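You operate a simulated robot arm through the tools that you are given. There is no shell and no other tool. Be economical: measure what you need, move in short steps, check, and stop when the job is done.

Carry out the task below with a simulated two-armed robot. There is one attempt and no reset: what you move stays moved.

## Task
Wipe up the spill on the white table with the striped tea towel and put it back.

The check looks at the end state, three seconds after you hand in, the way a careful person would. Anything else that was tipped, shoved, dropped, spilled or broken makes it a failure. Flat cloth is picked up by pressing the open fingertips on it (5 to 10 N) and closing them slowly along it; thin cloth reads only 2 to 8 mm in the jaws.

## Robot
Two 7-joint arms with two-finger parallel grippers on one trunk, on a base that drives. Base frame: it is fixed to the floor where the robot stands at the start and does not move with it; the origin is under the middle of the robot, x ahead of it, y to its left, z up. Lengths are in m, angles in rad, forces in N, time in s.
The left shoulder is at the start at [0.06, 0.147, 0.468], the right one opposite. With the tool pointing down near the work surface each hand reaches from about 0.1 to 0.62 m from the robot's upright axis, wherever it stands, measured 20 degrees to its own side. Payload 3.43 kg a hand.
The TCP of each hand is the grasp point between the finger pads, 0.03 m short of the fingertips. In the tool frame z runs along the fingers and y along their closing line. Largest opening 0.094 m; finger width 0.028, thickness 0.01; the body of the gripper, 0.05 by 0.096 m, starts 0.055 m behind the TCP.
Orientation is that of the tool frame in the base frame, as a unit quaternion [x, y, z, w]. With the fingers straight down and closing along the base's y, the tool's x points along the base's -x, its y along +y and its z along -z.

## Interface
- The arms move only by the tool send_rows. It takes "left_rows", "right_rows" or both (then of equal length, played together; a hand with none holds still); each is a list of rows, each a list of 7 numbers: the shift along the tool's x, y, z in m, then the turn, a rotation vector about the tool's x, y, z in rad, then the gripper command, from -1 (shut) to 1 (fully open), values between in proportion. In form: [[tx, ty, tz, rx, ry, rz, jaw], ...]. A call has 1 to 20 rows; each row is the pose to reach, as a shift and turn from the pose commanded when the call began, along the tool's axes at that moment. Each row takes 0.2 s and may step no farther than 0.05 m and 0.15 rad from the row before; otherwise, or with a gripper value out of range, the whole call is refused. A pose out of reach is approached as far as the arm can. The call stops where the force on the tool passes 40 N (or 10 N more than at its start, if that is more) or the arm is blocked; 0.2 s more then pass. Each finger travels about 0.072 m/s and halts on what it meets, pressing with about 41 N; the grip force reading is that of the motor and also rises with nothing between the fingers. The clock runs only during rows and for 0.2 s after the last one: add rows that repeat a pose to give the fingers time. The reply holds the time, the measured pose of the TCP, the force on the tool along the base axes, the opening and the grip force, in the units named above and with some noise, with the torque about the TCP (base axes, N m) and any sound that the robot's microphone picked up.
- Cameras (640 x 400 px; columns grow to the right, rows downward): "scene" is now at [0.0525, 0.021, 1.0885]; the picture's right is [0.25, -0.97, 0.00], its down [-0.66, -0.17, -0.73] and it looks along [0.71, 0.18, -0.68] (base axes); focal length 286 px, centre (320, 200). "left" rides on the left gripper at [0.076, -0.014, -0.102] in its tool frame; the picture's right is [0.18, 0.98, 0.00], its down [-0.75, 0.14, -0.64] and it looks along [-0.63, 0.12, 0.77] (tool axes); focal length 243 px, centre (320, 200). "right" rides on the right gripper at [0.076, 0.014, -0.103] in its tool frame; the picture's right is [-0.18, 0.98, 0.00], its down [-0.75, -0.14, -0.64] and it looks along [-0.63, -0.12, 0.77] (tool axes); focal length 243 px, centre (320, 200). There is no depth. A picture from a camera that has moved, and an enlarged one, comes with that camera's place and axes in the base frame and with its lens.
- camera(camera): a new picture of that camera. The clock stands still meanwhile.
- raise_lower(by): slides the trunk up (or, below 0, down) by that many m; the arms and the scene camera ride with it, the base frame stays. It gives what a move gives, with no picture.
- steer(legs): drives the robot by 1 to 6 legs, each [ahead, left, turn to the left] in m, m and rad, along the robot's own axes; the way and the turn of a leg run together, so that a leg with both is an arc; at most 1.5 m and 3.142 rad a leg. The arms and the cameras ride along, it lands a little off, and it stops where it bumps. It gives what a move gives.
- head_to(pan, tilt): turns the head with the scene camera to pan (to the left, within 1.501 rad either way) and tilt (down, from -0.506 to 1.204), counted from straight ahead of the robot. It gives what a move gives.
- zoom(camera, box): a new picture of the part [left, top, right, bottom] of that camera's present view, enlarged. The clock stands still meanwhile.
- job_done(): hands the job in; it is judged then, once.

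Work in short steps. Places have to be worked out from the pictures, the camera data and where the tool is seen: move nearer, look again, correct. Check each grasp and each placing, and mend what went wrong. You have 120 turns and 108 pictures in all, those below and enlarged ones among them. Open the grippers and draw the arms clear of the work before you hand the job in, unless the task says otherwise; then end with one line.

The tools are called after "Emit:" as a command line: name --argument value ..., lists and objects as JSON in quotes. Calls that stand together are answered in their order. send_rows: Moves the arms, as the interface text tells. Its arguments: {"type":"object","properties":{"left_rows":{"type":"array"},"right_rows":{"type":"array"}},"required":[]} The other tools are called the same way: raise_lower (by) slides the trunk up or down; steer (legs) drives the base; head_to (pan, tilt) turns the head that bears the scene camera; camera (camera) takes a picture; zoom (camera, box) takes an enlarged picture of a part of a camera's view; job_done () hands the job in.

At the start:

```text
clock: 0.0
left_position: [0.3093, 0.1093, 0.3056]
left_orientation: [-0.074, 0.981, -0.181, 0.017]
left_ft_force: [-0.4, -0.6, -0.1]
left_wrist_torque: [0.01, 0.04, 0.01]
left_gripper_width: 0.0939
left_finger_force: 0.1
right_position: [0.3083, -0.1106, 0.3054]
right_orientation: [0.074, 0.981, 0.181, 0.017]
right_ft_force: [-0.1, 0.9, 0.0]
right_wrist_torque: [-0.03, -0.02, -0.02]
right_gripper_width: 0.0943
right_finger_force: 0.0
trunk travel left (down, up): [-0.175, 0.075]
robot x, y, heading: [-0.0009, -0.004, -0.002]
head pan, tilt: [0.25, 0.754]
```

scene: 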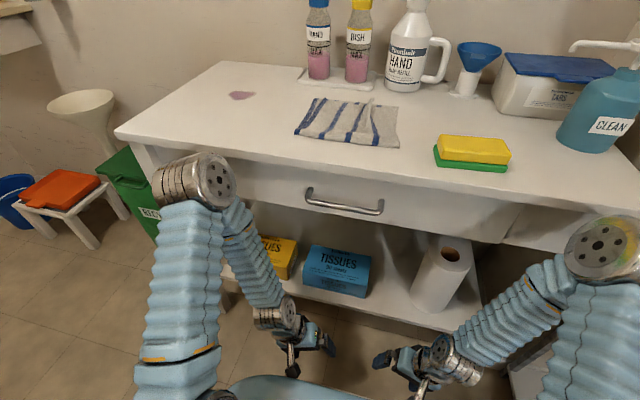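
right: 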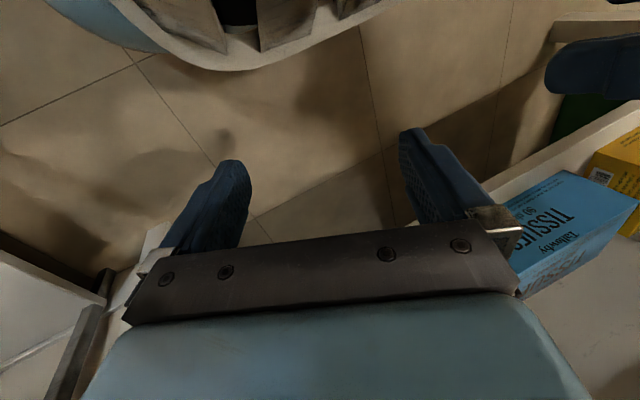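
left: 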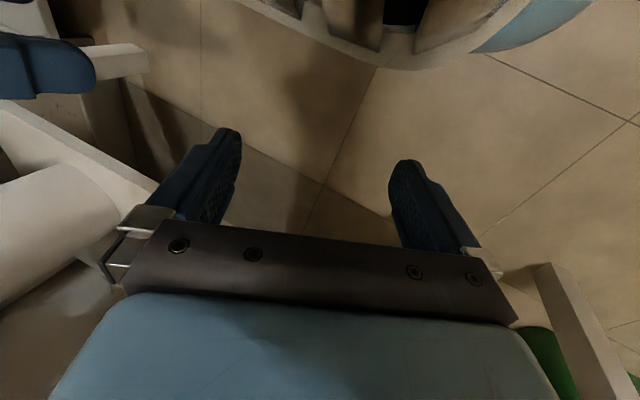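

I'll take an enlarged look at the spill and towel to record where the towel starts.

Emit:
zoom --camera "scene" --box '[200, 60, 440, 210]'

Emit:
raise_lower --by 0.07

Emit:
camera --camera "scene"

```text
2.67 times, centred on (320, 135) of scene
camera zoom: at [0.0525, 0.021, 1.0885], right [0.25, -0.97, 0.0], down [-0.66, -0.17, -0.73], along [0.71, 0.18, -0.68], focal length 762 px, centre (320, 373)
```

zoom: 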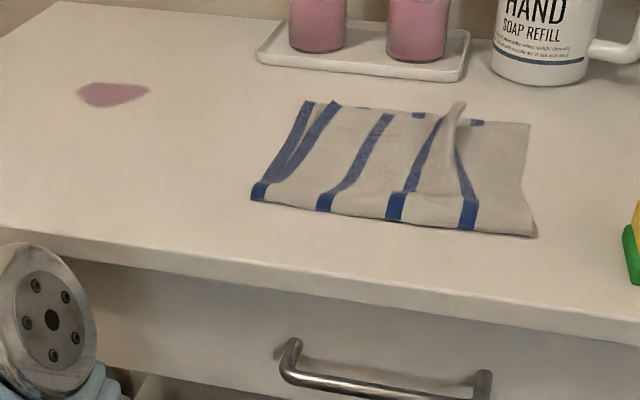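

```text
clock: 1.1
left_position: [0.3109, 0.1101, 0.3756]
left_orientation: [-0.074, 0.98, -0.182, 0.017]
left_ft_force: [0.5, 0.4, 0.8]
left_wrist_torque: [0.01, -0.03, 0.01]
left_gripper_width: 0.0938
left_finger_force: 0.1
right_position: [0.3089, -0.1105, 0.3755]
right_orientation: [0.074, 0.981, 0.181, 0.017]
right_ft_force: [-0.5, 0.1, -0.7]
right_wrist_torque: [-0.01, -0.03, -0.08]
right_gripper_width: 0.0941
right_finger_force: 0.0
trunk travel left (down, up): [-0.245, 0.005]
robot x, y, heading: [0.0024, -0.0005, -0.001]
head pan, tilt: [0.25, 0.754]
```

```text
103 pictures are left
camera scene: at [0.0526, 0.021, 1.1584], right [0.25, -0.97, 0.0], down [-0.66, -0.17, -0.73], along [0.71, 0.18, -0.68], focal length 286 px, centre (320, 200)
```

scene: 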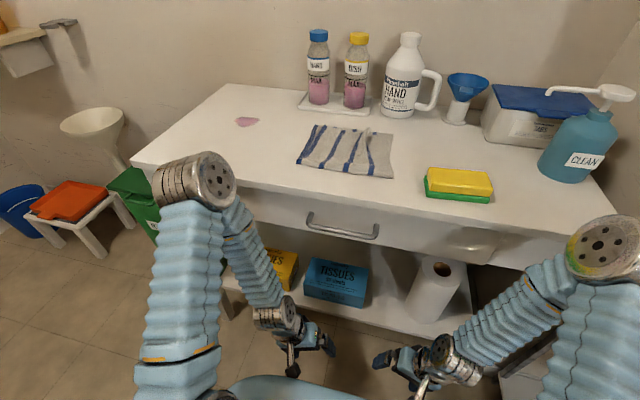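

The two-height parallax puts the tabletop near z≈0.79 with the front edge at x≈0.45: towel about x .55–.7, y −.02–.2, and spill about (.66, .37). The hands are in front of and below the table, so I lift them straight up before driving in.

Emit:
send_rows --left_rows '[[0.03, -0.0145, -0.038, 0, 0, 0, 1], [0.03, -0.029, -0.076, 0, 0, 0, 1], [0.03, -0.0435, -0.114, 0, 0, 0, 1], [0.03, -0.058, -0.152, 0, 0, 0, 1], [0.03, -0.0725, -0.19, 0, 0, 0, 1], [0.03, -0.087, -0.228, 0, 0, 0, 1], [0.03, -0.1015, -0.266, 0, 0, 0, 1], [0.03, -0.116, -0.304, 0, 0, 0, 1], [0.03, -0.1305, -0.342, 0, 0, 0, 1], [0.03, -0.145, -0.38, 0, 0, 0, 1], [0.03, -0.1595, -0.418, 0, 0, 0, 1], [0.03, -0.174, -0.456, 0, 0, 0, 1], [0.03, -0.1885, -0.494, 0, 0, 0, 1]]' --right_rows '[[0.03, 0.0145, -0.038, 0, 0, 0, 1], [0.03, 0.029, -0.076, 0, 0, 0, 1], [0.03, 0.0435, -0.114, 0, 0, 0, 1], [0.03, 0.058, -0.152, 0, 0, 0, 1], [0.03, 0.0725, -0.19, 0, 0, 0, 1], [0.03, 0.087, -0.228, 0, 0, 0, 1], [0.03, 0.1015, -0.266, 0, 0, 0, 1], [0.03, 0.116, -0.304, 0, 0, 0, 1], [0.03, 0.1305, -0.342, 0, 0, 0, 1], [0.03, 0.145, -0.38, 0, 0, 0, 1], [0.03, 0.1595, -0.418, 0, 0, 0, 1], [0.03, 0.174, -0.456, 0, 0, 0, 1], [0.03, 0.1885, -0.494, 0, 0, 0, 1]]'

Emit:
camera --camera "scene"

```text
refused: row 1 steps farther than a row can; nothing moved
```

```text
102 pictures are left
camera scene: at [0.0526, 0.021, 1.1584], right [0.25, -0.97, 0.0], down [-0.66, -0.17, -0.73], along [0.71, 0.18, -0.68], focal length 286 px, centre (320, 200)
```

scene: 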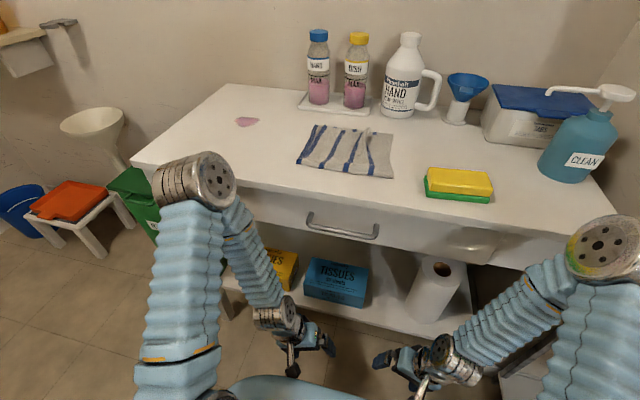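

The first row's step was just too long, so I resend with a smaller backward offset at the start.

Emit:
send_rows --left_rows '[[0.02, -0.0145, -0.038, 0, 0, 0, 1], [0.03, -0.029, -0.076, 0, 0, 0, 1], [0.03, -0.0435, -0.114, 0, 0, 0, 1], [0.03, -0.058, -0.152, 0, 0, 0, 1], [0.03, -0.0725, -0.19, 0, 0, 0, 1], [0.03, -0.087, -0.228, 0, 0, 0, 1], [0.03, -0.1015, -0.266, 0, 0, 0, 1], [0.03, -0.116, -0.304, 0, 0, 0, 1], [0.03, -0.1305, -0.342, 0, 0, 0, 1], [0.03, -0.145, -0.38, 0, 0, 0, 1], [0.03, -0.1595, -0.418, 0, 0, 0, 1], [0.03, -0.174, -0.456, 0, 0, 0, 1], [0.03, -0.1885, -0.494, 0, 0, 0, 1]]' --right_rows '[[0.02, 0.0145, -0.038, 0, 0, 0, 1], [0.03, 0.029, -0.076, 0, 0, 0, 1], [0.03, 0.0435, -0.114, 0, 0, 0, 1], [0.03, 0.058, -0.152, 0, 0, 0, 1], [0.03, 0.0725, -0.19, 0, 0, 0, 1], [0.03, 0.087, -0.228, 0, 0, 0, 1], [0.03, 0.1015, -0.266, 0, 0, 0, 1], [0.03, 0.116, -0.304, 0, 0, 0, 1], [0.03, 0.1305, -0.342, 0, 0, 0, 1], [0.03, 0.145, -0.38, 0, 0, 0, 1], [0.03, 0.1595, -0.418, 0, 0, 0, 1], [0.03, 0.174, -0.456, 0, 0, 0, 1], [0.03, 0.1885, -0.494, 0, 0, 0, 1]]'

Emit:
camera --camera "scene"

```text
clock: 3.9
left_position: [0.2757, 0.1088, 0.9052]
left_orientation: [-0.074, 0.98, -0.181, 0.017]
left_ft_force: [0.1, 0.9, -0.8]
left_wrist_torque: [-0.02, 0.01, 0.01]
left_gripper_width: 0.0939
left_finger_force: 0.0
left hand out of reach, approached as far as the arm can: row 1, 2, 3, 4, 5, 6
right_position: [0.2757, -0.1086, 0.9065]
right_orientation: [0.076, 0.98, 0.181, 0.017]
right_ft_force: [0.5, -0.6, 0.1]
right_wrist_torque: [0.01, -0.01, 0.01]
right_gripper_width: 0.094
right_finger_force: 0.1
right hand out of reach, approached as far as the arm can: row 1, 2, 3, 4, 5, 6
trunk travel left (down, up): [-0.245, 0.005]
robot x, y, heading: [-0.0014, -0.0008, -0.001]
head pan, tilt: [0.25, 0.754]
```

```text
101 pictures are left
camera scene: at [0.0525, 0.021, 1.1584], right [0.25, -0.97, 0.0], down [-0.66, -0.17, -0.73], along [0.71, 0.18, -0.68], focal length 286 px, centre (320, 200)
```

scene: 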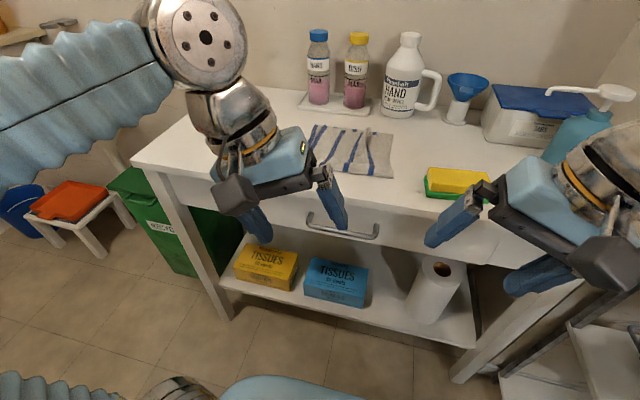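

Both hands are above table height. I tilt the head down to judge the base clearance to the table.

Emit:
head_to --pan 0.0 --tilt 1.15

Emit:
camera --camera "scene"

```text
clock: 4.7
left_position: [0.2768, 0.108, 0.9041]
left_orientation: [-0.074, 0.98, -0.181, 0.018]
left_ft_force: [0.4, 0.5, 0.7]
left_wrist_torque: [0.03, 0.0, 0.01]
left_gripper_width: 0.094
left_finger_force: 0.0
right_position: [0.2756, -0.1075, 0.9051]
right_orientation: [0.073, 0.981, 0.181, 0.017]
right_ft_force: [-0.3, 0.3, -0.3]
right_wrist_torque: [0.01, 0.0, -0.01]
right_gripper_width: 0.0939
right_finger_force: 0.1
trunk travel left (down, up): [-0.245, 0.005]
robot x, y, heading: [0.0007, -0.0006, 0.006]
head pan, tilt: [0.0, 1.15]
```

```text
100 pictures are left
camera scene: at [0.0319, 0.0005, 1.1299], right [0.0, -1.0, 0.0], down [-0.91, 0.0, -0.41], along [0.41, 0.0, -0.91], focal length 286 px, centre (320, 200)
```

scene: 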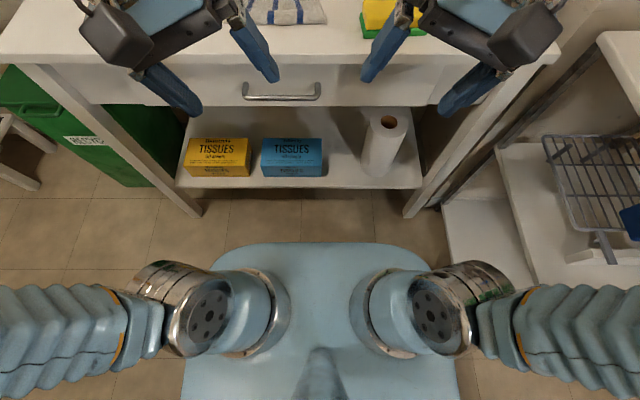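

The base sits well short of the table (front ≤ .28 vs shelf ≈ .45). Before shifting left, I check that side for obstacles near the elbow.

Emit:
head_to --pan 1.3 --tilt 0.7

Emit:
camera --camera "scene"

```text
clock: 6.2
left_position: [0.2774, 0.1083, 0.9041]
left_orientation: [-0.074, 0.98, -0.182, 0.017]
left_ft_force: [0.1, -1.0, -0.4]
left_wrist_torque: [0.04, 0.01, 0.02]
left_gripper_width: 0.0939
left_finger_force: 0.1
right_position: [0.2743, -0.1085, 0.9067]
right_orientation: [0.074, 0.98, 0.181, 0.016]
right_ft_force: [-0.3, 0.0, 0.8]
right_wrist_torque: [-0.02, 0.01, 0.01]
right_gripper_width: 0.094
right_finger_force: 0.0
trunk travel left (down, up): [-0.245, 0.005]
robot x, y, heading: [0.0021, 0.0001, 0.005]
head pan, tilt: [1.3, 0.7]
```

```text
99 pictures are left
camera scene: at [-0.005, 0.0823, 1.1629], right [0.96, -0.27, 0.0], down [-0.17, -0.62, -0.76], along [0.2, 0.74, -0.64], focal length 286 px, centre (320, 200)
```

scene: 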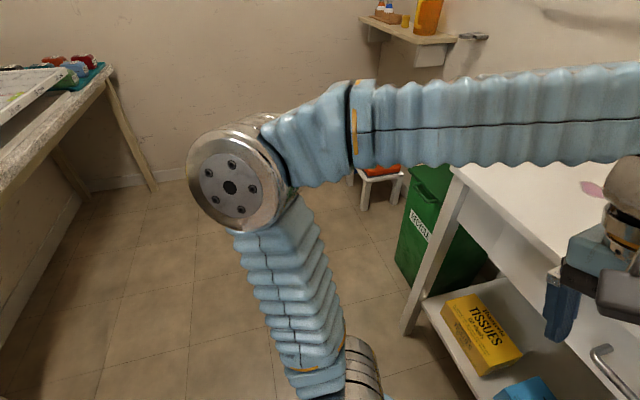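

The left side is clear. I drive 0.12 ahead and 0.12 left, then look again.

Emit:
steer --legs '[[0.12, 0.12, 0]]'

Emit:
head_to --pan 0.1 --tilt 0.9

Emit:
camera --camera "scene"

Emit:
camera --camera "left"

```text
clock: 7.7
left_position: [0.3928, 0.2292, 0.9053]
left_orientation: [-0.074, 0.98, -0.182, 0.018]
left_ft_force: [0.5, -0.3, 0.1]
left_wrist_torque: [0.0, 0.0, 0.0]
left_gripper_width: 0.094
left_finger_force: 0.0
right_position: [0.3918, 0.0117, 0.9049]
right_orientation: [0.074, 0.981, 0.181, 0.016]
right_ft_force: [-0.5, -0.2, 0.9]
right_wrist_torque: [-0.03, -0.03, 0.02]
right_gripper_width: 0.094
right_finger_force: 0.1
trunk travel left (down, up): [-0.245, 0.005]
robot x, y, heading: [0.1184, 0.1167, -0.001]
head pan, tilt: [1.3, 0.7]
```

```text
clock: 9.1
left_position: [0.3929, 0.2295, 0.9038]
left_orientation: [-0.074, 0.98, -0.182, 0.017]
left_ft_force: [-0.7, -0.8, -0.2]
left_wrist_torque: [0.0, 0.02, 0.01]
left_gripper_width: 0.094
left_finger_force: 0.1
right_position: [0.3927, 0.0122, 0.9066]
right_orientation: [0.074, 0.98, 0.181, 0.016]
right_ft_force: [0.5, -0.8, 0.8]
right_wrist_torque: [-0.02, 0.03, -0.01]
right_gripper_width: 0.0942
right_finger_force: 0.0
trunk travel left (down, up): [-0.245, 0.005]
robot x, y, heading: [0.1153, 0.1186, -0.003]
head pan, tilt: [0.099, 0.901]
```

```text
98 pictures are left
camera scene: at [0.1645, 0.1283, 1.1468], right [0.1, -0.99, 0.0], down [-0.78, -0.08, -0.62], along [0.62, 0.06, -0.78], focal length 286 px, centre (320, 200)
```

scene: 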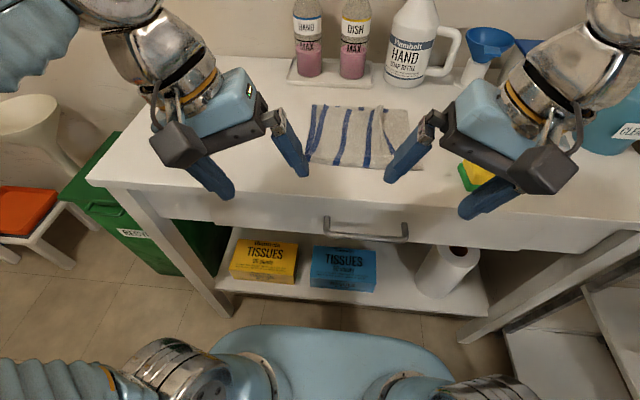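

```text
97 pictures are left
camera left: at [0.3129, 0.2406, 1.0035], right [-0.32, 0.88, -0.35], down [0.69, 0.47, 0.55], along [0.65, -0.07, -0.75], focal length 243 px, centre (320, 200)
```

left: 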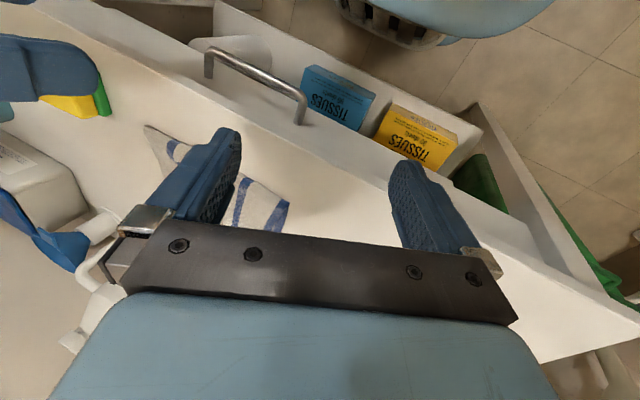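

The robot is now at (.116, .118), and the right hand blocks the view of the towel. I move the right hand aside and up, and straighten the left tool while bringing it over the front of the towel.

Emit:
send_rows --left_rows '[[-0.026, -0.028, 0, -0.073, 0, 0, 1], [-0.053, -0.056, 0, -0.146, 0, 0, 1], [-0.079, -0.084, 0, -0.219, 0, 0, 1], [-0.106, -0.112, 0, -0.292, 0, 0, 1], [-0.132, -0.14, 0, -0.365, 0, 0, 1]]' --right_rows '[[-0.004, -0.0135, -0.031, 0, 0, 0, 1], [-0.008, -0.027, -0.062, 0, 0, 0, 1], [-0.012, -0.0405, -0.093, 0, 0, 0, 1], [-0.016, -0.054, -0.124, 0, 0, 0, 1], [-0.019, -0.068, -0.155, 0, 0, 0, 1]]'

Emit:
camera --camera "scene"

Emit:
camera --camera "left"

```text
clock: 10.3
left_position: [0.5452, 0.1167, 0.9538]
left_orientation: [-0.076, 0.997, 0.0, 0.003]
left_ft_force: [-0.2, 0.6, 0.2]
left_wrist_torque: [-0.01, 0.01, 0.0]
left_gripper_width: 0.0941
left_finger_force: 0.1
right_position: [0.3914, -0.1087, 1.0241]
right_orientation: [0.074, 0.981, 0.18, 0.017]
right_ft_force: [0.7, -0.1, 0.6]
right_wrist_torque: [0.0, -0.04, -0.02]
right_gripper_width: 0.094
right_finger_force: 0.1
trunk travel left (down, up): [-0.245, 0.005]
robot x, y, heading: [0.1163, 0.1196, 0.0]
head pan, tilt: [0.099, 0.901]
```

```text
96 pictures are left
camera scene: at [0.1645, 0.1283, 1.1467], right [0.1, -0.99, 0.0], down [-0.78, -0.08, -0.62], along [0.62, 0.06, -0.78], focal length 286 px, centre (320, 200)
```

scene: 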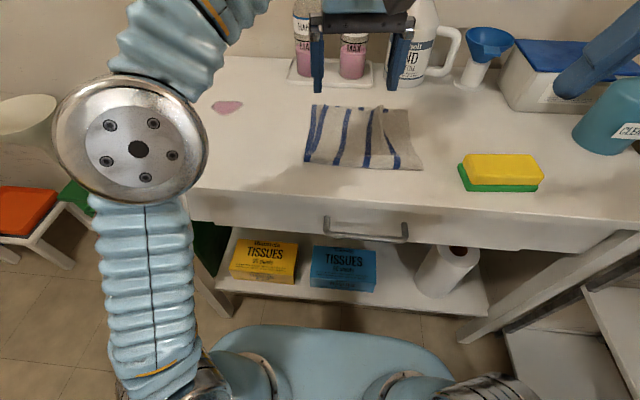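

```text
95 pictures are left
camera left: at [0.4703, 0.0912, 1.0542], right [-0.33, 0.94, 0.0], down [0.72, 0.25, 0.65], along [0.61, 0.21, -0.76], focal length 243 px, centre (320, 200)
```

left: 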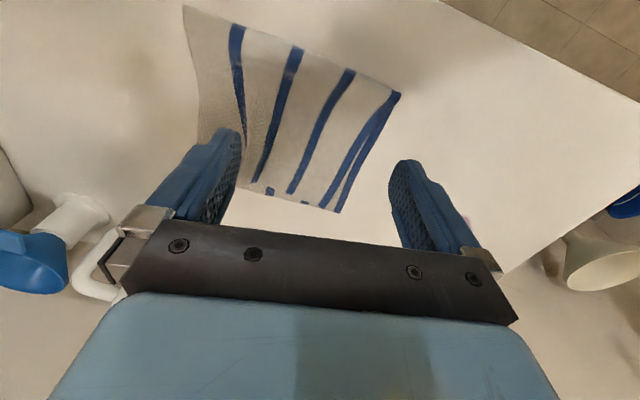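

Both cameras now agree on tabletop z≈0.805, towel x .515–.685, y −.01–.19, and spill (.661, .369). I zoom in on the towel's ridge to choose the grasp point.

Emit:
zoom --camera "scene" --box '[280, 80, 440, 180]'

Emit:
zoom --camera "left" --box '[160, 0, 440, 220]'

```text
4.00 times, centred on (360, 130) of scene
camera zoom: at [0.1645, 0.1283, 1.1467], right [0.1, -0.99, 0.0], down [-0.78, -0.08, -0.62], along [0.62, 0.06, -0.78], focal length 1142 px, centre (160, 480)
```

zoom: 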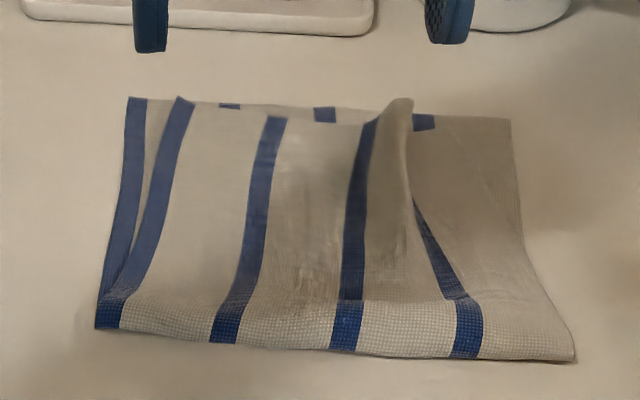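

```text
1.82 times, centred on (300, 110) of left
camera zoom: at [0.4703, 0.0912, 1.0542], right [-0.33, 0.94, 0.0], down [0.72, 0.25, 0.65], along [0.61, 0.21, -0.76], focal length 441 px, centre (356, 364)
```

zoom: 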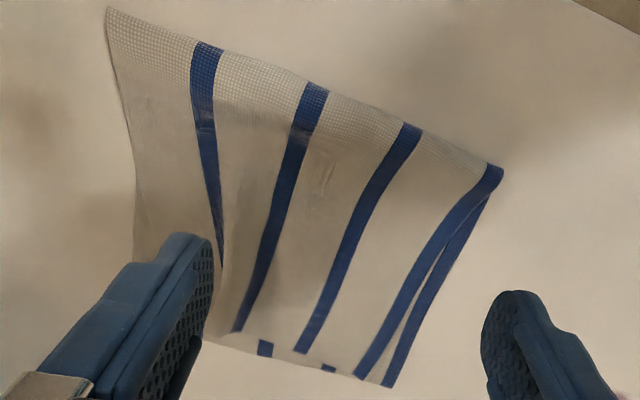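

The towel is folded with its fold at the front edge (x≈.515). Gripping close to the fold takes both layers together, so the left hand goes above (.532, .086) with the closing line along y, tips about 2 cm above the cloth.

Emit:
send_rows --left_rows '[[0.005, -0.007, 0.025, 0, 0, 0.05, 1], [0.009, -0.014, 0.05, 0, 0, 0.1, 1], [0.013, -0.021, 0.075, 0, 0, 0.152, 1], [0.0174, -0.0277, 0.1, 0, 0, 0.152, 1]]'

Emit:
camera --camera "scene"

Emit:
camera --camera "left"

```text
clock: 11.3
left_position: [0.5297, 0.0911, 0.8549]
left_orientation: [0.001, 1.0, -0.001, 0.003]
left_ft_force: [0.0, 0.1, 0.0]
left_wrist_torque: [-0.02, -0.01, 0.0]
left_gripper_width: 0.094
left_finger_force: 0.0
right_position: [0.3914, -0.1083, 1.0228]
right_orientation: [0.075, 0.98, 0.183, 0.018]
right_ft_force: [-0.1, -1.5, 0.3]
right_wrist_torque: [0.04, -0.01, 0.01]
right_gripper_width: 0.0937
right_finger_force: 0.1
trunk travel left (down, up): [-0.245, 0.005]
robot x, y, heading: [0.1199, 0.1195, -0.0]
head pan, tilt: [0.099, 0.901]
```

```text
92 pictures are left
camera scene: at [0.1646, 0.1281, 1.1468], right [0.1, -0.99, 0.0], down [-0.78, -0.08, -0.62], along [0.62, 0.06, -0.78], focal length 286 px, centre (320, 200)
```

scene: 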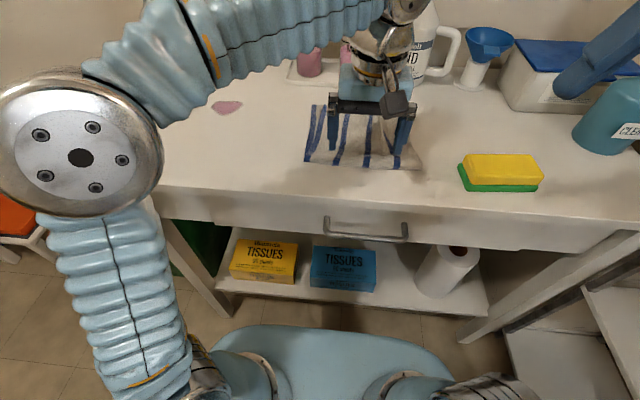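

```text
91 pictures are left
camera left: at [0.4521, 0.0766, 0.9558], right [-0.18, 0.98, 0.0], down [0.75, 0.14, 0.65], along [0.64, 0.12, -0.76], focal length 243 px, centre (320, 200)
```

left: 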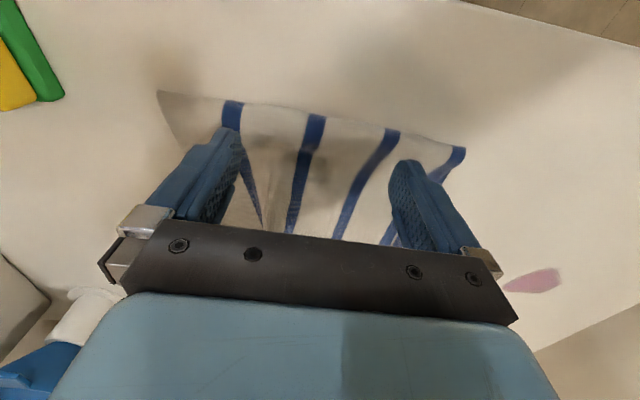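

The fold's front edge is at x≈.508 and the pads will land at .516–.544, which suits the grip. I narrow the jaws to about 6 cm and descend gently until I feel contact.

Emit:
send_rows --left_rows '[[0, 0, 0.005, 0, 0, 0, 0.3], [0, 0, 0.01, 0, 0, 0, 0.3], [0, 0, 0.013, 0, 0, 0, 0.3], [0, 0, 0.015, 0, 0, 0, 0.3], [0, 0, 0.017, 0, 0, 0, 0.3]]'

```text
clock: 12.5
left_position: [0.5304, 0.089, 0.8383]
left_orientation: [0.0, 1.0, -0.001, 0.004]
left_ft_force: [-1.0, 0.2, 0.4]
left_wrist_torque: [-0.02, 0.01, 0.0]
left_gripper_width: 0.0613
left_finger_force: 0.1
right_position: [0.3915, -0.1074, 1.023]
right_orientation: [0.075, 0.98, 0.182, 0.017]
right_ft_force: [0.1, -0.4, 0.0]
right_wrist_torque: [0.01, -0.02, -0.02]
right_gripper_width: 0.0943
right_finger_force: 0.0
trunk travel left (down, up): [-0.245, 0.005]
robot x, y, heading: [0.117, 0.1212, 0.0]
head pan, tilt: [0.099, 0.901]
```

No contact yet, so I keep stepping down in 2 mm moves.

Emit:
send_rows --left_rows '[[0, 0, 0.001, 0, 0, 0, 0.3], [0, 0, 0.002, 0, 0, 0, 0.3], [0, 0, 0.003, 0, 0, 0, 0.3], [0, 0, 0.004, 0, 0, 0, 0.3]]'

Emit:
zoom --camera "left" --box '[140, 60, 500, 260]'

```text
clock: 13.5
left_position: [0.5309, 0.0894, 0.8347]
left_orientation: [0.001, 1.0, -0.001, 0.004]
left_ft_force: [1.3, 0.8, 2.0]
left_wrist_torque: [0.06, 0.02, -0.02]
left_gripper_width: 0.0612
left_finger_force: 0.0
right_position: [0.391, -0.108, 1.0246]
right_orientation: [0.075, 0.98, 0.182, 0.018]
right_ft_force: [-0.3, 0.0, -0.4]
right_wrist_torque: [-0.03, -0.02, -0.02]
right_gripper_width: 0.0941
right_finger_force: 0.1
trunk travel left (down, up): [-0.245, 0.005]
robot x, y, heading: [0.1158, 0.1211, 0.001]
head pan, tilt: [0.099, 0.901]
```

```text
1.78 times, centred on (320, 160) of left
camera zoom: at [0.4531, 0.0754, 0.9352], right [-0.18, 0.98, 0.0], down [0.75, 0.14, 0.65], along [0.64, 0.12, -0.76], focal length 431 px, centre (320, 271)
```

zoom: 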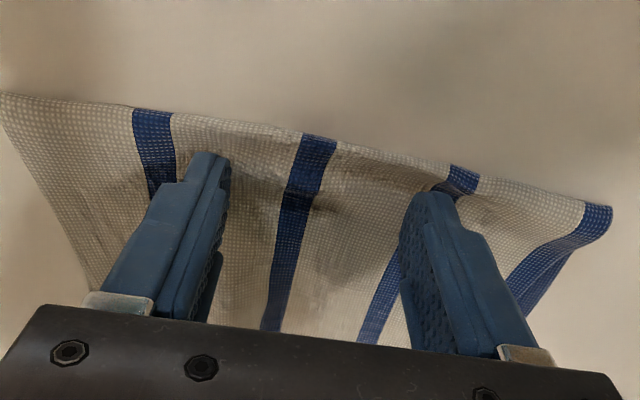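

Light contact (2 N), and the cloth dents under both tips. I press a little more.

Emit:
send_rows --left_rows '[[0, 0, 0.001, 0, 0, 0, 0.3], [0, 0, 0.002, 0, 0, 0, 0.3], [0, 0, 0.002, 0, 0, 0, 0.3]]'

```text
clock: 14.3
left_position: [0.5309, 0.09, 0.8326]
left_orientation: [0.0, 1.0, -0.001, 0.004]
left_ft_force: [0.7, -1.1, 2.3]
left_wrist_torque: [0.08, 0.01, 0.02]
left_gripper_width: 0.0608
left_finger_force: 0.1
right_position: [0.3921, -0.1082, 1.0235]
right_orientation: [0.075, 0.98, 0.182, 0.017]
right_ft_force: [0.4, 0.6, -0.5]
right_wrist_torque: [0.01, 0.0, -0.01]
right_gripper_width: 0.0941
right_finger_force: 0.0
trunk travel left (down, up): [-0.245, 0.005]
robot x, y, heading: [0.1175, 0.1182, 0.001]
head pan, tilt: [0.099, 0.901]
```

Still about 2 N because the cloth is compressing, so I continue down.

Emit:
send_rows --left_rows '[[0, 0, 0.001, 0, 0, 0, 0.3], [0, 0, 0.002, 0, 0, 0, 0.3], [0, 0, 0.003, 0, 0, 0, 0.3], [0, 0, 0.003, 0, 0, 0, 0.3]]'

```text
clock: 15.3
left_position: [0.5294, 0.0895, 0.8322]
left_orientation: [0.0, 1.0, -0.002, 0.005]
left_ft_force: [7.1, 0.7, 35.0]
left_wrist_torque: [0.87, 0.01, -0.15]
left_gripper_width: 0.061
left_finger_force: 0.1
right_position: [0.3917, -0.1089, 1.024]
right_orientation: [0.075, 0.98, 0.182, 0.019]
right_ft_force: [0.2, 0.4, 1.1]
right_wrist_torque: [0.02, 0.0, -0.05]
right_gripper_width: 0.0941
right_finger_force: 0.1
trunk travel left (down, up): [-0.245, 0.005]
robot x, y, heading: [0.117, 0.1217, -0.003]
head pan, tilt: [0.099, 0.901]
```

Hard contact at TCP z≈.832, so the table is at about .802. I back off about 2.2 mm to get 5–10 N, then close slowly.

Emit:
send_rows --left_rows '[[0, 0, -0.0015, 0, 0, 0, 0.3], [0, 0, -0.0022, 0, 0, 0, 0.3]]'

```text
clock: 15.9
left_position: [0.5299, 0.088, 0.8315]
left_orientation: [0.001, 1.0, -0.001, 0.003]
left_ft_force: [6.4, 2.7, 29.3]
left_wrist_torque: [0.46, -0.05, -0.09]
left_gripper_width: 0.0606
left_finger_force: 0.1
right_position: [0.3901, -0.1084, 1.0234]
right_orientation: [0.075, 0.98, 0.183, 0.018]
right_ft_force: [-0.2, -0.6, -0.9]
right_wrist_torque: [-0.01, 0.01, -0.01]
right_gripper_width: 0.094
right_finger_force: 0.1
trunk travel left (down, up): [-0.245, 0.005]
robot x, y, heading: [0.1159, 0.1188, -0.005]
head pan, tilt: [0.099, 0.901]
```

Still 29 N, so I back off further in small steps.

Emit:
send_rows --left_rows '[[0, 0, -0.001, 0, 0, 0, 0.3], [0, 0, -0.0015, 0, 0, 0, 0.3], [0, 0, -0.0015, 0, 0, 0, 0.3]]'

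```text
clock: 16.7
left_position: [0.53, 0.0884, 0.8319]
left_orientation: [-0.001, 1.0, 0.0, 0.002]
left_ft_force: [-1.2, 0.5, 5.8]
left_wrist_torque: [0.03, 0.0, -0.02]
left_gripper_width: 0.0605
left_finger_force: 0.0
right_position: [0.3917, -0.1077, 1.0228]
right_orientation: [0.074, 0.98, 0.182, 0.017]
right_ft_force: [-0.1, 0.5, -0.8]
right_wrist_torque: [0.01, 0.01, -0.02]
right_gripper_width: 0.0938
right_finger_force: 0.2
trunk travel left (down, up): [-0.245, 0.005]
robot x, y, heading: [0.1181, 0.12, -0.001]
head pan, tilt: [0.099, 0.901]
```

5.8 N now, which is in range. I close the jaws slowly along the cloth.

Emit:
send_rows --left_rows '[[0, 0, 0, 0, 0, 0, 0.2], [0, 0, 0, 0, 0, 0, 0.1], [0, 0, 0, 0, 0, 0, 0], [0, 0, 0, 0, 0, 0, -0.1], [0, 0, 0, 0, 0, 0, -0.2], [0, 0, 0, 0, 0, 0, -0.3], [0, 0, 0, 0, 0, 0, -0.4], [0, 0, 0, 0, 0, 0, -0.5], [0, 0, 0, 0, 0, 0, -0.6], [0, 0, 0, 0, 0, 0, -0.7], [0, 0, 0, 0, 0, 0, -0.8], [0, 0, 0, 0, 0, 0, -0.9], [0, 0, 0, 0, 0, 0, -1], [0, 0, 0, 0, 0, 0, -1], [0, 0, 0, 0, 0, 0, -1]]'

Emit:
zoom --camera "left" --box '[140, 60, 500, 260]'

Emit:
zoom --camera "scene" --box '[260, 60, 460, 190]'

```text
clock: 19.9
left_position: [0.5299, 0.0886, 0.8328]
left_orientation: [0.0, 1.0, 0.0, 0.004]
left_ft_force: [-0.9, -0.6, 3.9]
left_wrist_torque: [-0.02, 0.04, 0.02]
left_gripper_width: 0.0033
left_finger_force: 38.0
right_position: [0.3931, -0.1088, 1.0232]
right_orientation: [0.075, 0.98, 0.181, 0.016]
right_ft_force: [-0.1, -0.4, -0.6]
right_wrist_torque: [0.03, -0.01, 0.0]
right_gripper_width: 0.0941
right_finger_force: 0.0
trunk travel left (down, up): [-0.245, 0.005]
robot x, y, heading: [0.1179, 0.1161, 0.002]
head pan, tilt: [0.099, 0.901]
```

```text
1.78 times, centred on (320, 160) of left
camera zoom: at [0.4526, 0.0751, 0.9337], right [-0.18, 0.98, 0.0], down [0.75, 0.14, 0.65], along [0.64, 0.12, -0.76], focal length 431 px, centre (320, 271)
```

zoom: 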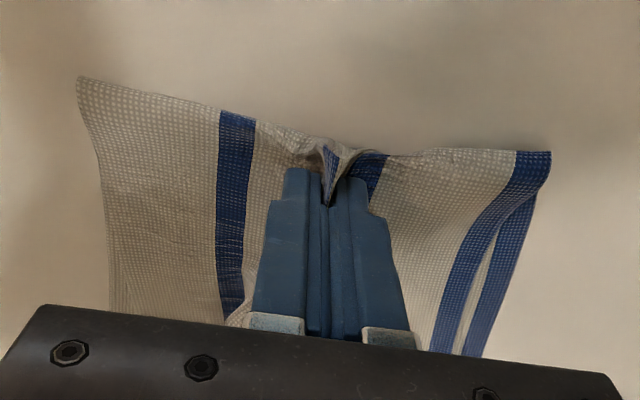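

```text
3.08 times, centred on (360, 125) of scene
camera zoom: at [0.1644, 0.1281, 1.1468], right [0.1, -0.99, 0.0], down [-0.78, -0.08, -0.62], along [0.62, 0.06, -0.78], focal length 879 px, centre (197, 431)
```

zoom: 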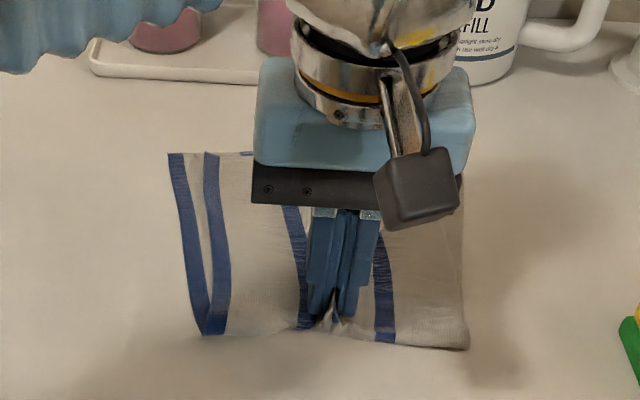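

Cloth is gripped (3.3 mm, 38 N). I lift 0.1 m and check what hangs.

Emit:
send_rows --left_rows '[[0, 0, -0.01, 0, 0, 0, -1], [0, 0, -0.025, 0, 0, 0, -1], [0, 0, -0.04, 0, 0, 0, -1], [0, 0, -0.055, 0, 0, 0, -1], [0, 0, -0.07, 0, 0, 0, -1], [0, 0, -0.085, 0, 0, 0, -1], [0, 0, -0.1, 0, 0, 0, -1], [0, 0, -0.1, 0, 0, 0, -1]]'

Emit:
camera --camera "left"

Emit:
camera --camera "scene"

```text
clock: 21.7
left_position: [0.5333, 0.0894, 0.9339]
left_orientation: [-0.001, 1.0, 0.0, 0.003]
left_ft_force: [0.1, -0.7, -0.5]
left_wrist_torque: [0.0, 0.0, 0.02]
left_gripper_width: 0.0031
left_finger_force: 37.9
right_position: [0.3925, -0.1081, 1.0234]
right_orientation: [0.074, 0.98, 0.182, 0.017]
right_ft_force: [0.0, 0.6, 0.2]
right_wrist_torque: [0.02, 0.01, -0.02]
right_gripper_width: 0.0938
right_finger_force: 0.1
trunk travel left (down, up): [-0.245, 0.005]
robot x, y, heading: [0.1195, 0.1187, 0.002]
head pan, tilt: [0.099, 0.901]
```

```text
87 pictures are left
camera left: at [0.4545, 0.0754, 1.034], right [-0.18, 0.98, 0.0], down [0.75, 0.14, 0.65], along [0.64, 0.12, -0.76], focal length 243 px, centre (320, 200)
```

left: 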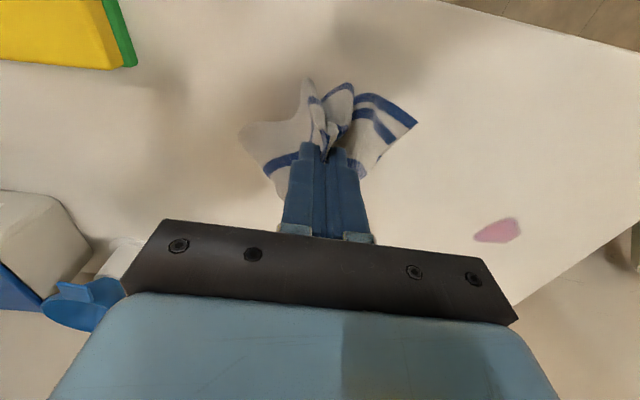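

```text
86 pictures are left
camera scene: at [0.1646, 0.1281, 1.1468], right [0.1, -0.99, 0.0], down [-0.78, -0.08, -0.62], along [0.62, 0.06, -0.78], focal length 286 px, centre (320, 200)
```

scene: 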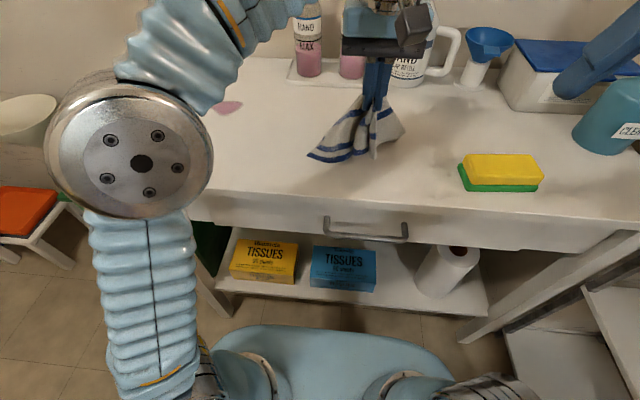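

The towel hangs cleanly from the fold. The spill is confirmed at (.661, .367), so I carry the towel over it.

Emit:
send_rows --left_rows '[[0, 0, -0.02, 0, 0, 0, -1], [-0.016, 0.035, -0.02, 0, 0, 0, -1], [-0.032, 0.07, -0.02, 0, 0, 0, -1], [-0.048, 0.105, -0.02, 0, 0, 0, -1], [-0.064, 0.14, -0.02, 0, 0, 0, -1], [-0.08, 0.175, -0.02, 0, 0, 0, -1], [-0.096, 0.21, -0.02, 0, 0, 0, -1], [-0.112, 0.245, -0.02, 0, 0, 0, -1], [-0.128, 0.277, -0.02, 0, 0, 0, -1], [-0.128, 0.277, -0.02, 0, 0, 0, -1]]'

Emit:
camera --camera "left"

Emit:
camera --camera "scene"

```text
clock: 23.9
left_position: [0.6337, 0.3665, 0.9382]
left_orientation: [-0.001, 1.0, -0.001, 0.004]
left_ft_force: [-0.3, 0.4, -0.7]
left_wrist_torque: [0.0, -0.01, -0.03]
left_gripper_width: 0.0032
left_finger_force: 38.3
left hand out of reach, approached as far as the arm can: row 8, 9, 10
right_position: [0.3913, -0.106, 1.0235]
right_orientation: [0.075, 0.98, 0.181, 0.017]
right_ft_force: [0.1, -0.2, 0.2]
right_wrist_torque: [-0.04, -0.03, -0.01]
right_gripper_width: 0.094
right_finger_force: 0.0
trunk travel left (down, up): [-0.245, 0.005]
robot x, y, heading: [0.114, 0.1234, 0.001]
head pan, tilt: [0.099, 0.901]
```

```text
85 pictures are left
camera left: at [0.5557, 0.3523, 1.0389], right [-0.18, 0.98, 0.0], down [0.75, 0.14, 0.65], along [0.64, 0.12, -0.76], focal length 243 px, centre (320, 200)
```

left: 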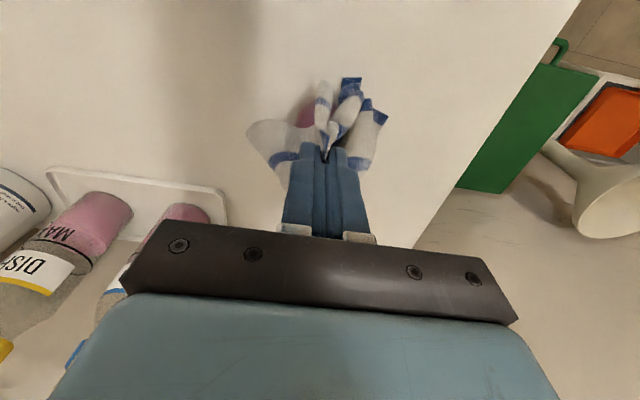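

```text
84 pictures are left
camera scene: at [0.1647, 0.1295, 1.1468], right [0.1, -0.99, 0.0], down [-0.78, -0.08, -0.62], along [0.62, 0.06, -0.78], focal length 286 px, centre (320, 200)
```

scene: 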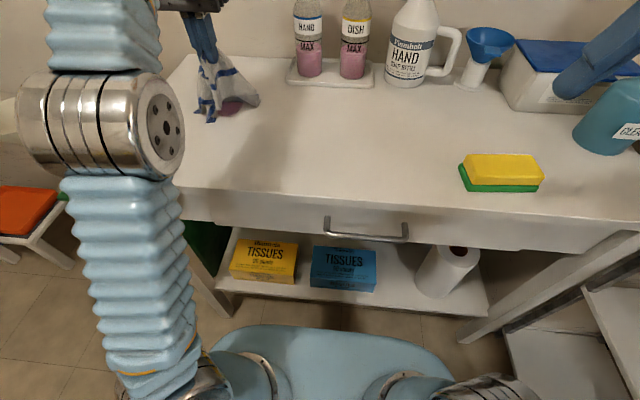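

The arm is slightly out of reach for pressing here. I shift the base 0.04 ahead and 0.05 left, which is still clear of the shelf and legs.

Emit:
steer --legs '[[0.04, 0.05, 0]]'

Emit:
camera --camera "scene"

```text
clock: 24.9
left_position: [0.6738, 0.4155, 0.9383]
left_orientation: [0.001, 1.0, 0.0, 0.003]
left_ft_force: [-0.2, -0.8, -0.2]
left_wrist_torque: [0.03, 0.0, -0.03]
left_gripper_width: 0.003
left_finger_force: 37.5
right_position: [0.4312, -0.0583, 1.0243]
right_orientation: [0.075, 0.98, 0.182, 0.018]
right_ft_force: [0.6, 1.2, -0.3]
right_wrist_torque: [0.01, 0.0, 0.0]
right_gripper_width: 0.094
right_finger_force: 0.0
trunk travel left (down, up): [-0.245, 0.005]
robot x, y, heading: [0.1582, 0.1701, -0.003]
head pan, tilt: [0.099, 0.901]
```

```text
83 pictures are left
camera scene: at [0.2052, 0.1792, 1.1468], right [0.1, -1.0, 0.0], down [-0.78, -0.08, -0.62], along [0.62, 0.06, -0.78], focal length 286 px, centre (320, 200)
```

scene: 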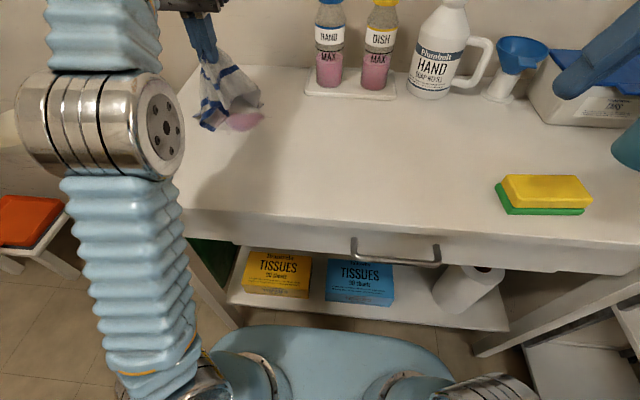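

Hand at (.674, .416), spill at (.661, .367). I move over the spill and lower partway.

Emit:
send_rows --left_rows '[[0.004, -0.025, 0.01, 0, 0, 0, -1], [0.006, -0.048, 0.02, 0, 0, 0, -1], [0.006, -0.048, 0.05, 0, 0, 0, -1], [0.006, -0.048, 0.07, 0, 0, 0, -1], [0.006, -0.048, 0.07, 0, 0, 0, -1]]'

Emit:
camera --camera "left"

```text
clock: 26.1
left_position: [0.6684, 0.3674, 0.8672]
left_orientation: [0.001, 1.0, -0.001, 0.004]
left_ft_force: [0.2, -0.3, -0.3]
left_wrist_torque: [0.01, 0.02, -0.01]
left_gripper_width: 0.0032
left_finger_force: 38.4
right_position: [0.4315, -0.0583, 1.0234]
right_orientation: [0.074, 0.98, 0.182, 0.018]
right_ft_force: [1.3, -0.3, -1.0]
right_wrist_torque: [0.0, 0.0, -0.02]
right_gripper_width: 0.0939
right_finger_force: 0.1
trunk travel left (down, up): [-0.245, 0.005]
robot x, y, heading: [0.1567, 0.1715, -0.002]
head pan, tilt: [0.099, 0.901]
```

```text
82 pictures are left
camera left: at [0.5906, 0.3531, 0.9689], right [-0.18, 0.98, 0.0], down [0.75, 0.14, 0.65], along [0.64, 0.12, -0.76], focal length 243 px, centre (320, 200)
```

left: 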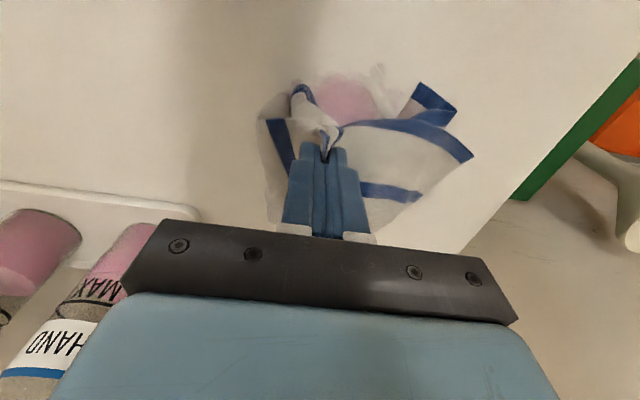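

The visible front part of the spill is at about (.64, .378). I lower to light pressure there.

Emit:
send_rows --left_rows '[[0.01, 0.004, 0.012, 0, 0, 0, -1], [0.018, 0.006, 0.022, 0, 0, 0, -1], [0.018, 0.006, 0.028, 0, 0, 0, -1], [0.018, 0.006, 0.032, 0, 0, 0, -1], [0.018, 0.006, 0.034, 0, 0, 0, -1], [0.018, 0.006, 0.035, 0, 0, 0, -1]]'

```text
clock: 27.4
left_position: [0.65, 0.3733, 0.8363]
left_orientation: [0.0, 1.0, -0.001, 0.006]
left_ft_force: [-5.3, 1.5, 20.9]
left_wrist_torque: [0.0, -0.03, -0.01]
left_gripper_width: 0.0031
left_finger_force: 38.2
right_position: [0.4303, -0.0582, 1.0236]
right_orientation: [0.074, 0.98, 0.182, 0.019]
right_ft_force: [0.0, 0.2, -0.6]
right_wrist_torque: [0.0, -0.01, 0.0]
right_gripper_width: 0.0941
right_finger_force: 0.1
trunk travel left (down, up): [-0.245, 0.005]
robot x, y, heading: [0.1602, 0.1715, -0.005]
head pan, tilt: [0.099, 0.901]
```

21 N through the cloth. I ease off slightly and wipe in overlapping strokes along x across the whole spill.

Emit:
send_rows --left_rows '[[0, 0, -0.0015, 0, 0, 0, -1], [-0.02, 0, -0.0015, 0, 0, 0, -1], [-0.045, 0, -0.0015, 0, 0, 0, -1], [-0.02, 0, -0.0015, 0, 0, 0, -1], [0.01, 0, -0.0015, 0, 0, 0, -1], [0.04, 0, -0.0015, 0, 0, 0, -1], [0.04, -0.02, -0.0015, 0, 0, 0, -1], [0.01, -0.02, -0.0015, 0, 0, 0, -1], [-0.02, -0.02, -0.0015, 0, 0, 0, -1], [-0.045, -0.02, -0.0015, 0, 0, 0, -1], [-0.04, -0.04, -0.0015, 0, 0, 0, -1], [-0.01, -0.04, -0.0015, 0, 0, 0, -1], [0.03, -0.04, -0.0015, 0, 0, 0, -1], [0.03, -0.01, -0.0015, 0, 0, 0, -1], [0.03, 0.02, -0.0015, 0, 0, 0, -1], [0, 0.02, -0.0015, 0, 0, 0, -1], [-0.04, 0.02, -0.0015, 0, 0, 0, -1], [-0.01, 0.035, -0.0015, 0, 0, 0, -1], [0.03, 0.035, -0.0015, 0, 0, 0, -1], [0.0, 0.0, -0.0015, 0, 0, 0, -1]]'

Emit:
camera --camera "left"

```text
clock: 31.6
left_position: [0.6513, 0.3749, 0.8368]
left_orientation: [0.0, 1.0, -0.001, 0.003]
left_ft_force: [-0.1, 1.1, 3.9]
left_wrist_torque: [-0.05, -0.08, 0.01]
left_gripper_width: 0.0033
left_finger_force: 38.0
right_position: [0.4317, -0.0575, 1.024]
right_orientation: [0.074, 0.98, 0.182, 0.017]
right_ft_force: [-0.4, 0.7, 0.2]
right_wrist_torque: [-0.02, -0.03, 0.03]
right_gripper_width: 0.0939
right_finger_force: 0.0
trunk travel left (down, up): [-0.245, 0.005]
robot x, y, heading: [0.1597, 0.1704, 0.001]
head pan, tilt: [0.099, 0.901]
```

```text
81 pictures are left
camera left: at [0.5728, 0.3602, 0.9371], right [-0.18, 0.98, 0.0], down [0.75, 0.14, 0.65], along [0.64, 0.12, -0.76], focal length 243 px, centre (320, 200)
```

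left: 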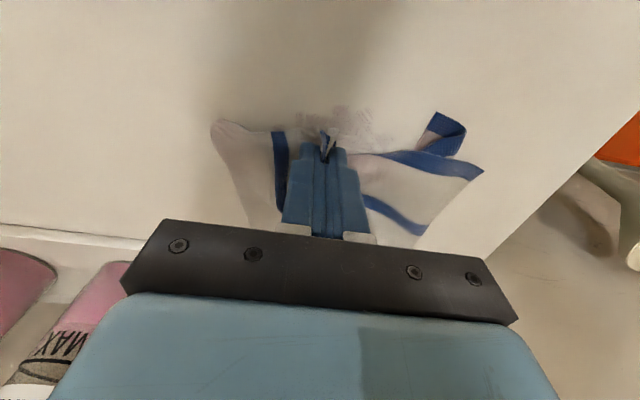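

It is wiping off, though faint traces remain near the front. I lift and move toward the robot to see what is left.

Emit:
send_rows --left_rows '[[0, 0, -0.03, 0, 0, 0, -1], [0, 0, -0.06, 0, 0, 0, -1], [0, 0, -0.1, 0, 0, 0, -1], [0, -0.04, -0.11, 0, 0, 0, -1], [0, -0.08, -0.11, 0, 0, 0, -1], [0, -0.12, -0.11, 0, 0, 0, -1], [0, -0.12, -0.11, 0, 0, 0, -1]]'

Emit:
zoom --camera "left" --box '[320, 0, 640, 300]'

Emit:
zoom --camera "scene" --box '[160, 50, 360, 180]'

```text
clock: 33.2
left_position: [0.65, 0.253, 0.9436]
left_orientation: [0.001, 1.0, 0.0, 0.004]
left_ft_force: [-0.8, 0.1, -0.5]
left_wrist_torque: [0.01, 0.01, 0.01]
left_gripper_width: 0.0033
left_finger_force: 37.5
right_position: [0.4313, -0.0579, 1.024]
right_orientation: [0.075, 0.98, 0.182, 0.018]
right_ft_force: [0.1, -0.3, 0.6]
right_wrist_torque: [0.02, 0.01, -0.05]
right_gripper_width: 0.0938
right_finger_force: 0.1
trunk travel left (down, up): [-0.245, 0.005]
robot x, y, heading: [0.1577, 0.1668, -0.002]
head pan, tilt: [0.099, 0.901]
```

```text
1.33 times, centred on (480, 150) of left
camera zoom: at [0.5722, 0.239, 1.045], right [-0.18, 0.98, 0.0], down [0.75, 0.14, 0.65], along [0.64, 0.12, -0.76], focal length 324 px, centre (107, 267)
```

zoom: 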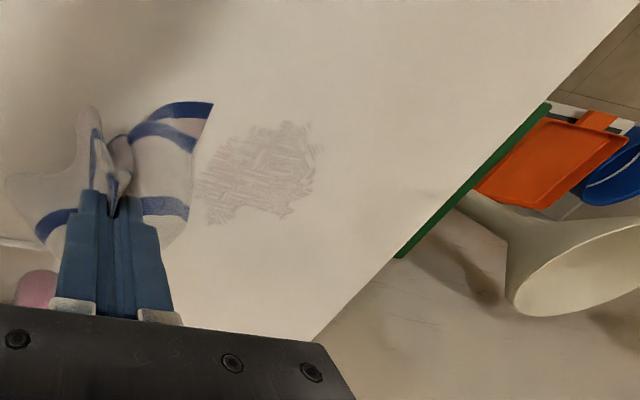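

```text
3.08 times, centred on (260, 115) of scene
camera zoom: at [0.2053, 0.1791, 1.1468], right [0.1, -1.0, 0.0], down [-0.78, -0.08, -0.62], along [0.62, 0.06, -0.78], focal length 879 px, centre (505, 462)
```

zoom: 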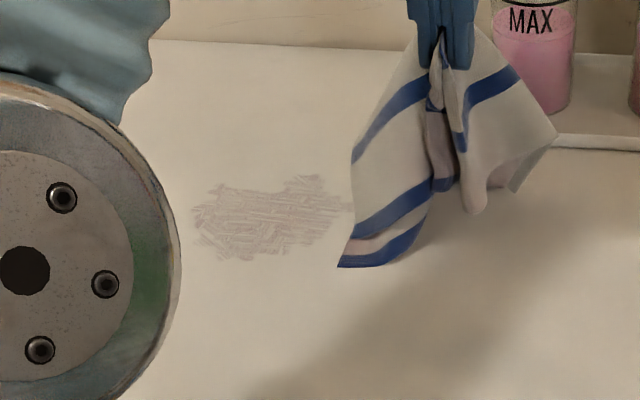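

Only a faint smear remains (x .615–.705, y .335–.415). I go back and wipe again with denser strokes along y.

Emit:
send_rows --left_rows '[[0, 0.04, 0, 0, 0, 0, -1], [0, 0.08, 0.0, 0, 0, 0, -1], [0.02, 0.12, 0.02, 0, 0, 0, -1], [0.04, 0.12, 0.06, 0, 0, 0, -1], [0.045, 0.12, 0.095, 0, 0, 0, -1], [0.045, 0.12, 0.105, 0, 0, 0, -1], [0.045, 0.12, 0.109, 0, 0, 0, -1], [0.045, 0.12, 0.11, 0, 0, 0, -1]]'

```text
clock: 35.0
left_position: [0.6048, 0.3734, 0.8366]
left_orientation: [0.0, 1.0, -0.001, 0.006]
left_ft_force: [-3.2, 0.3, 27.6]
left_wrist_torque: [-0.05, -0.3, 0.01]
left_gripper_width: 0.0033
left_finger_force: 37.6
right_position: [0.431, -0.0584, 1.0246]
right_orientation: [0.074, 0.98, 0.182, 0.018]
right_ft_force: [0.5, 0.3, 0.4]
right_wrist_torque: [0.01, -0.01, -0.02]
right_gripper_width: 0.0942
right_finger_force: 0.0
trunk travel left (down, up): [-0.245, 0.005]
robot x, y, heading: [0.1603, 0.1707, -0.002]
head pan, tilt: [0.099, 0.901]
```

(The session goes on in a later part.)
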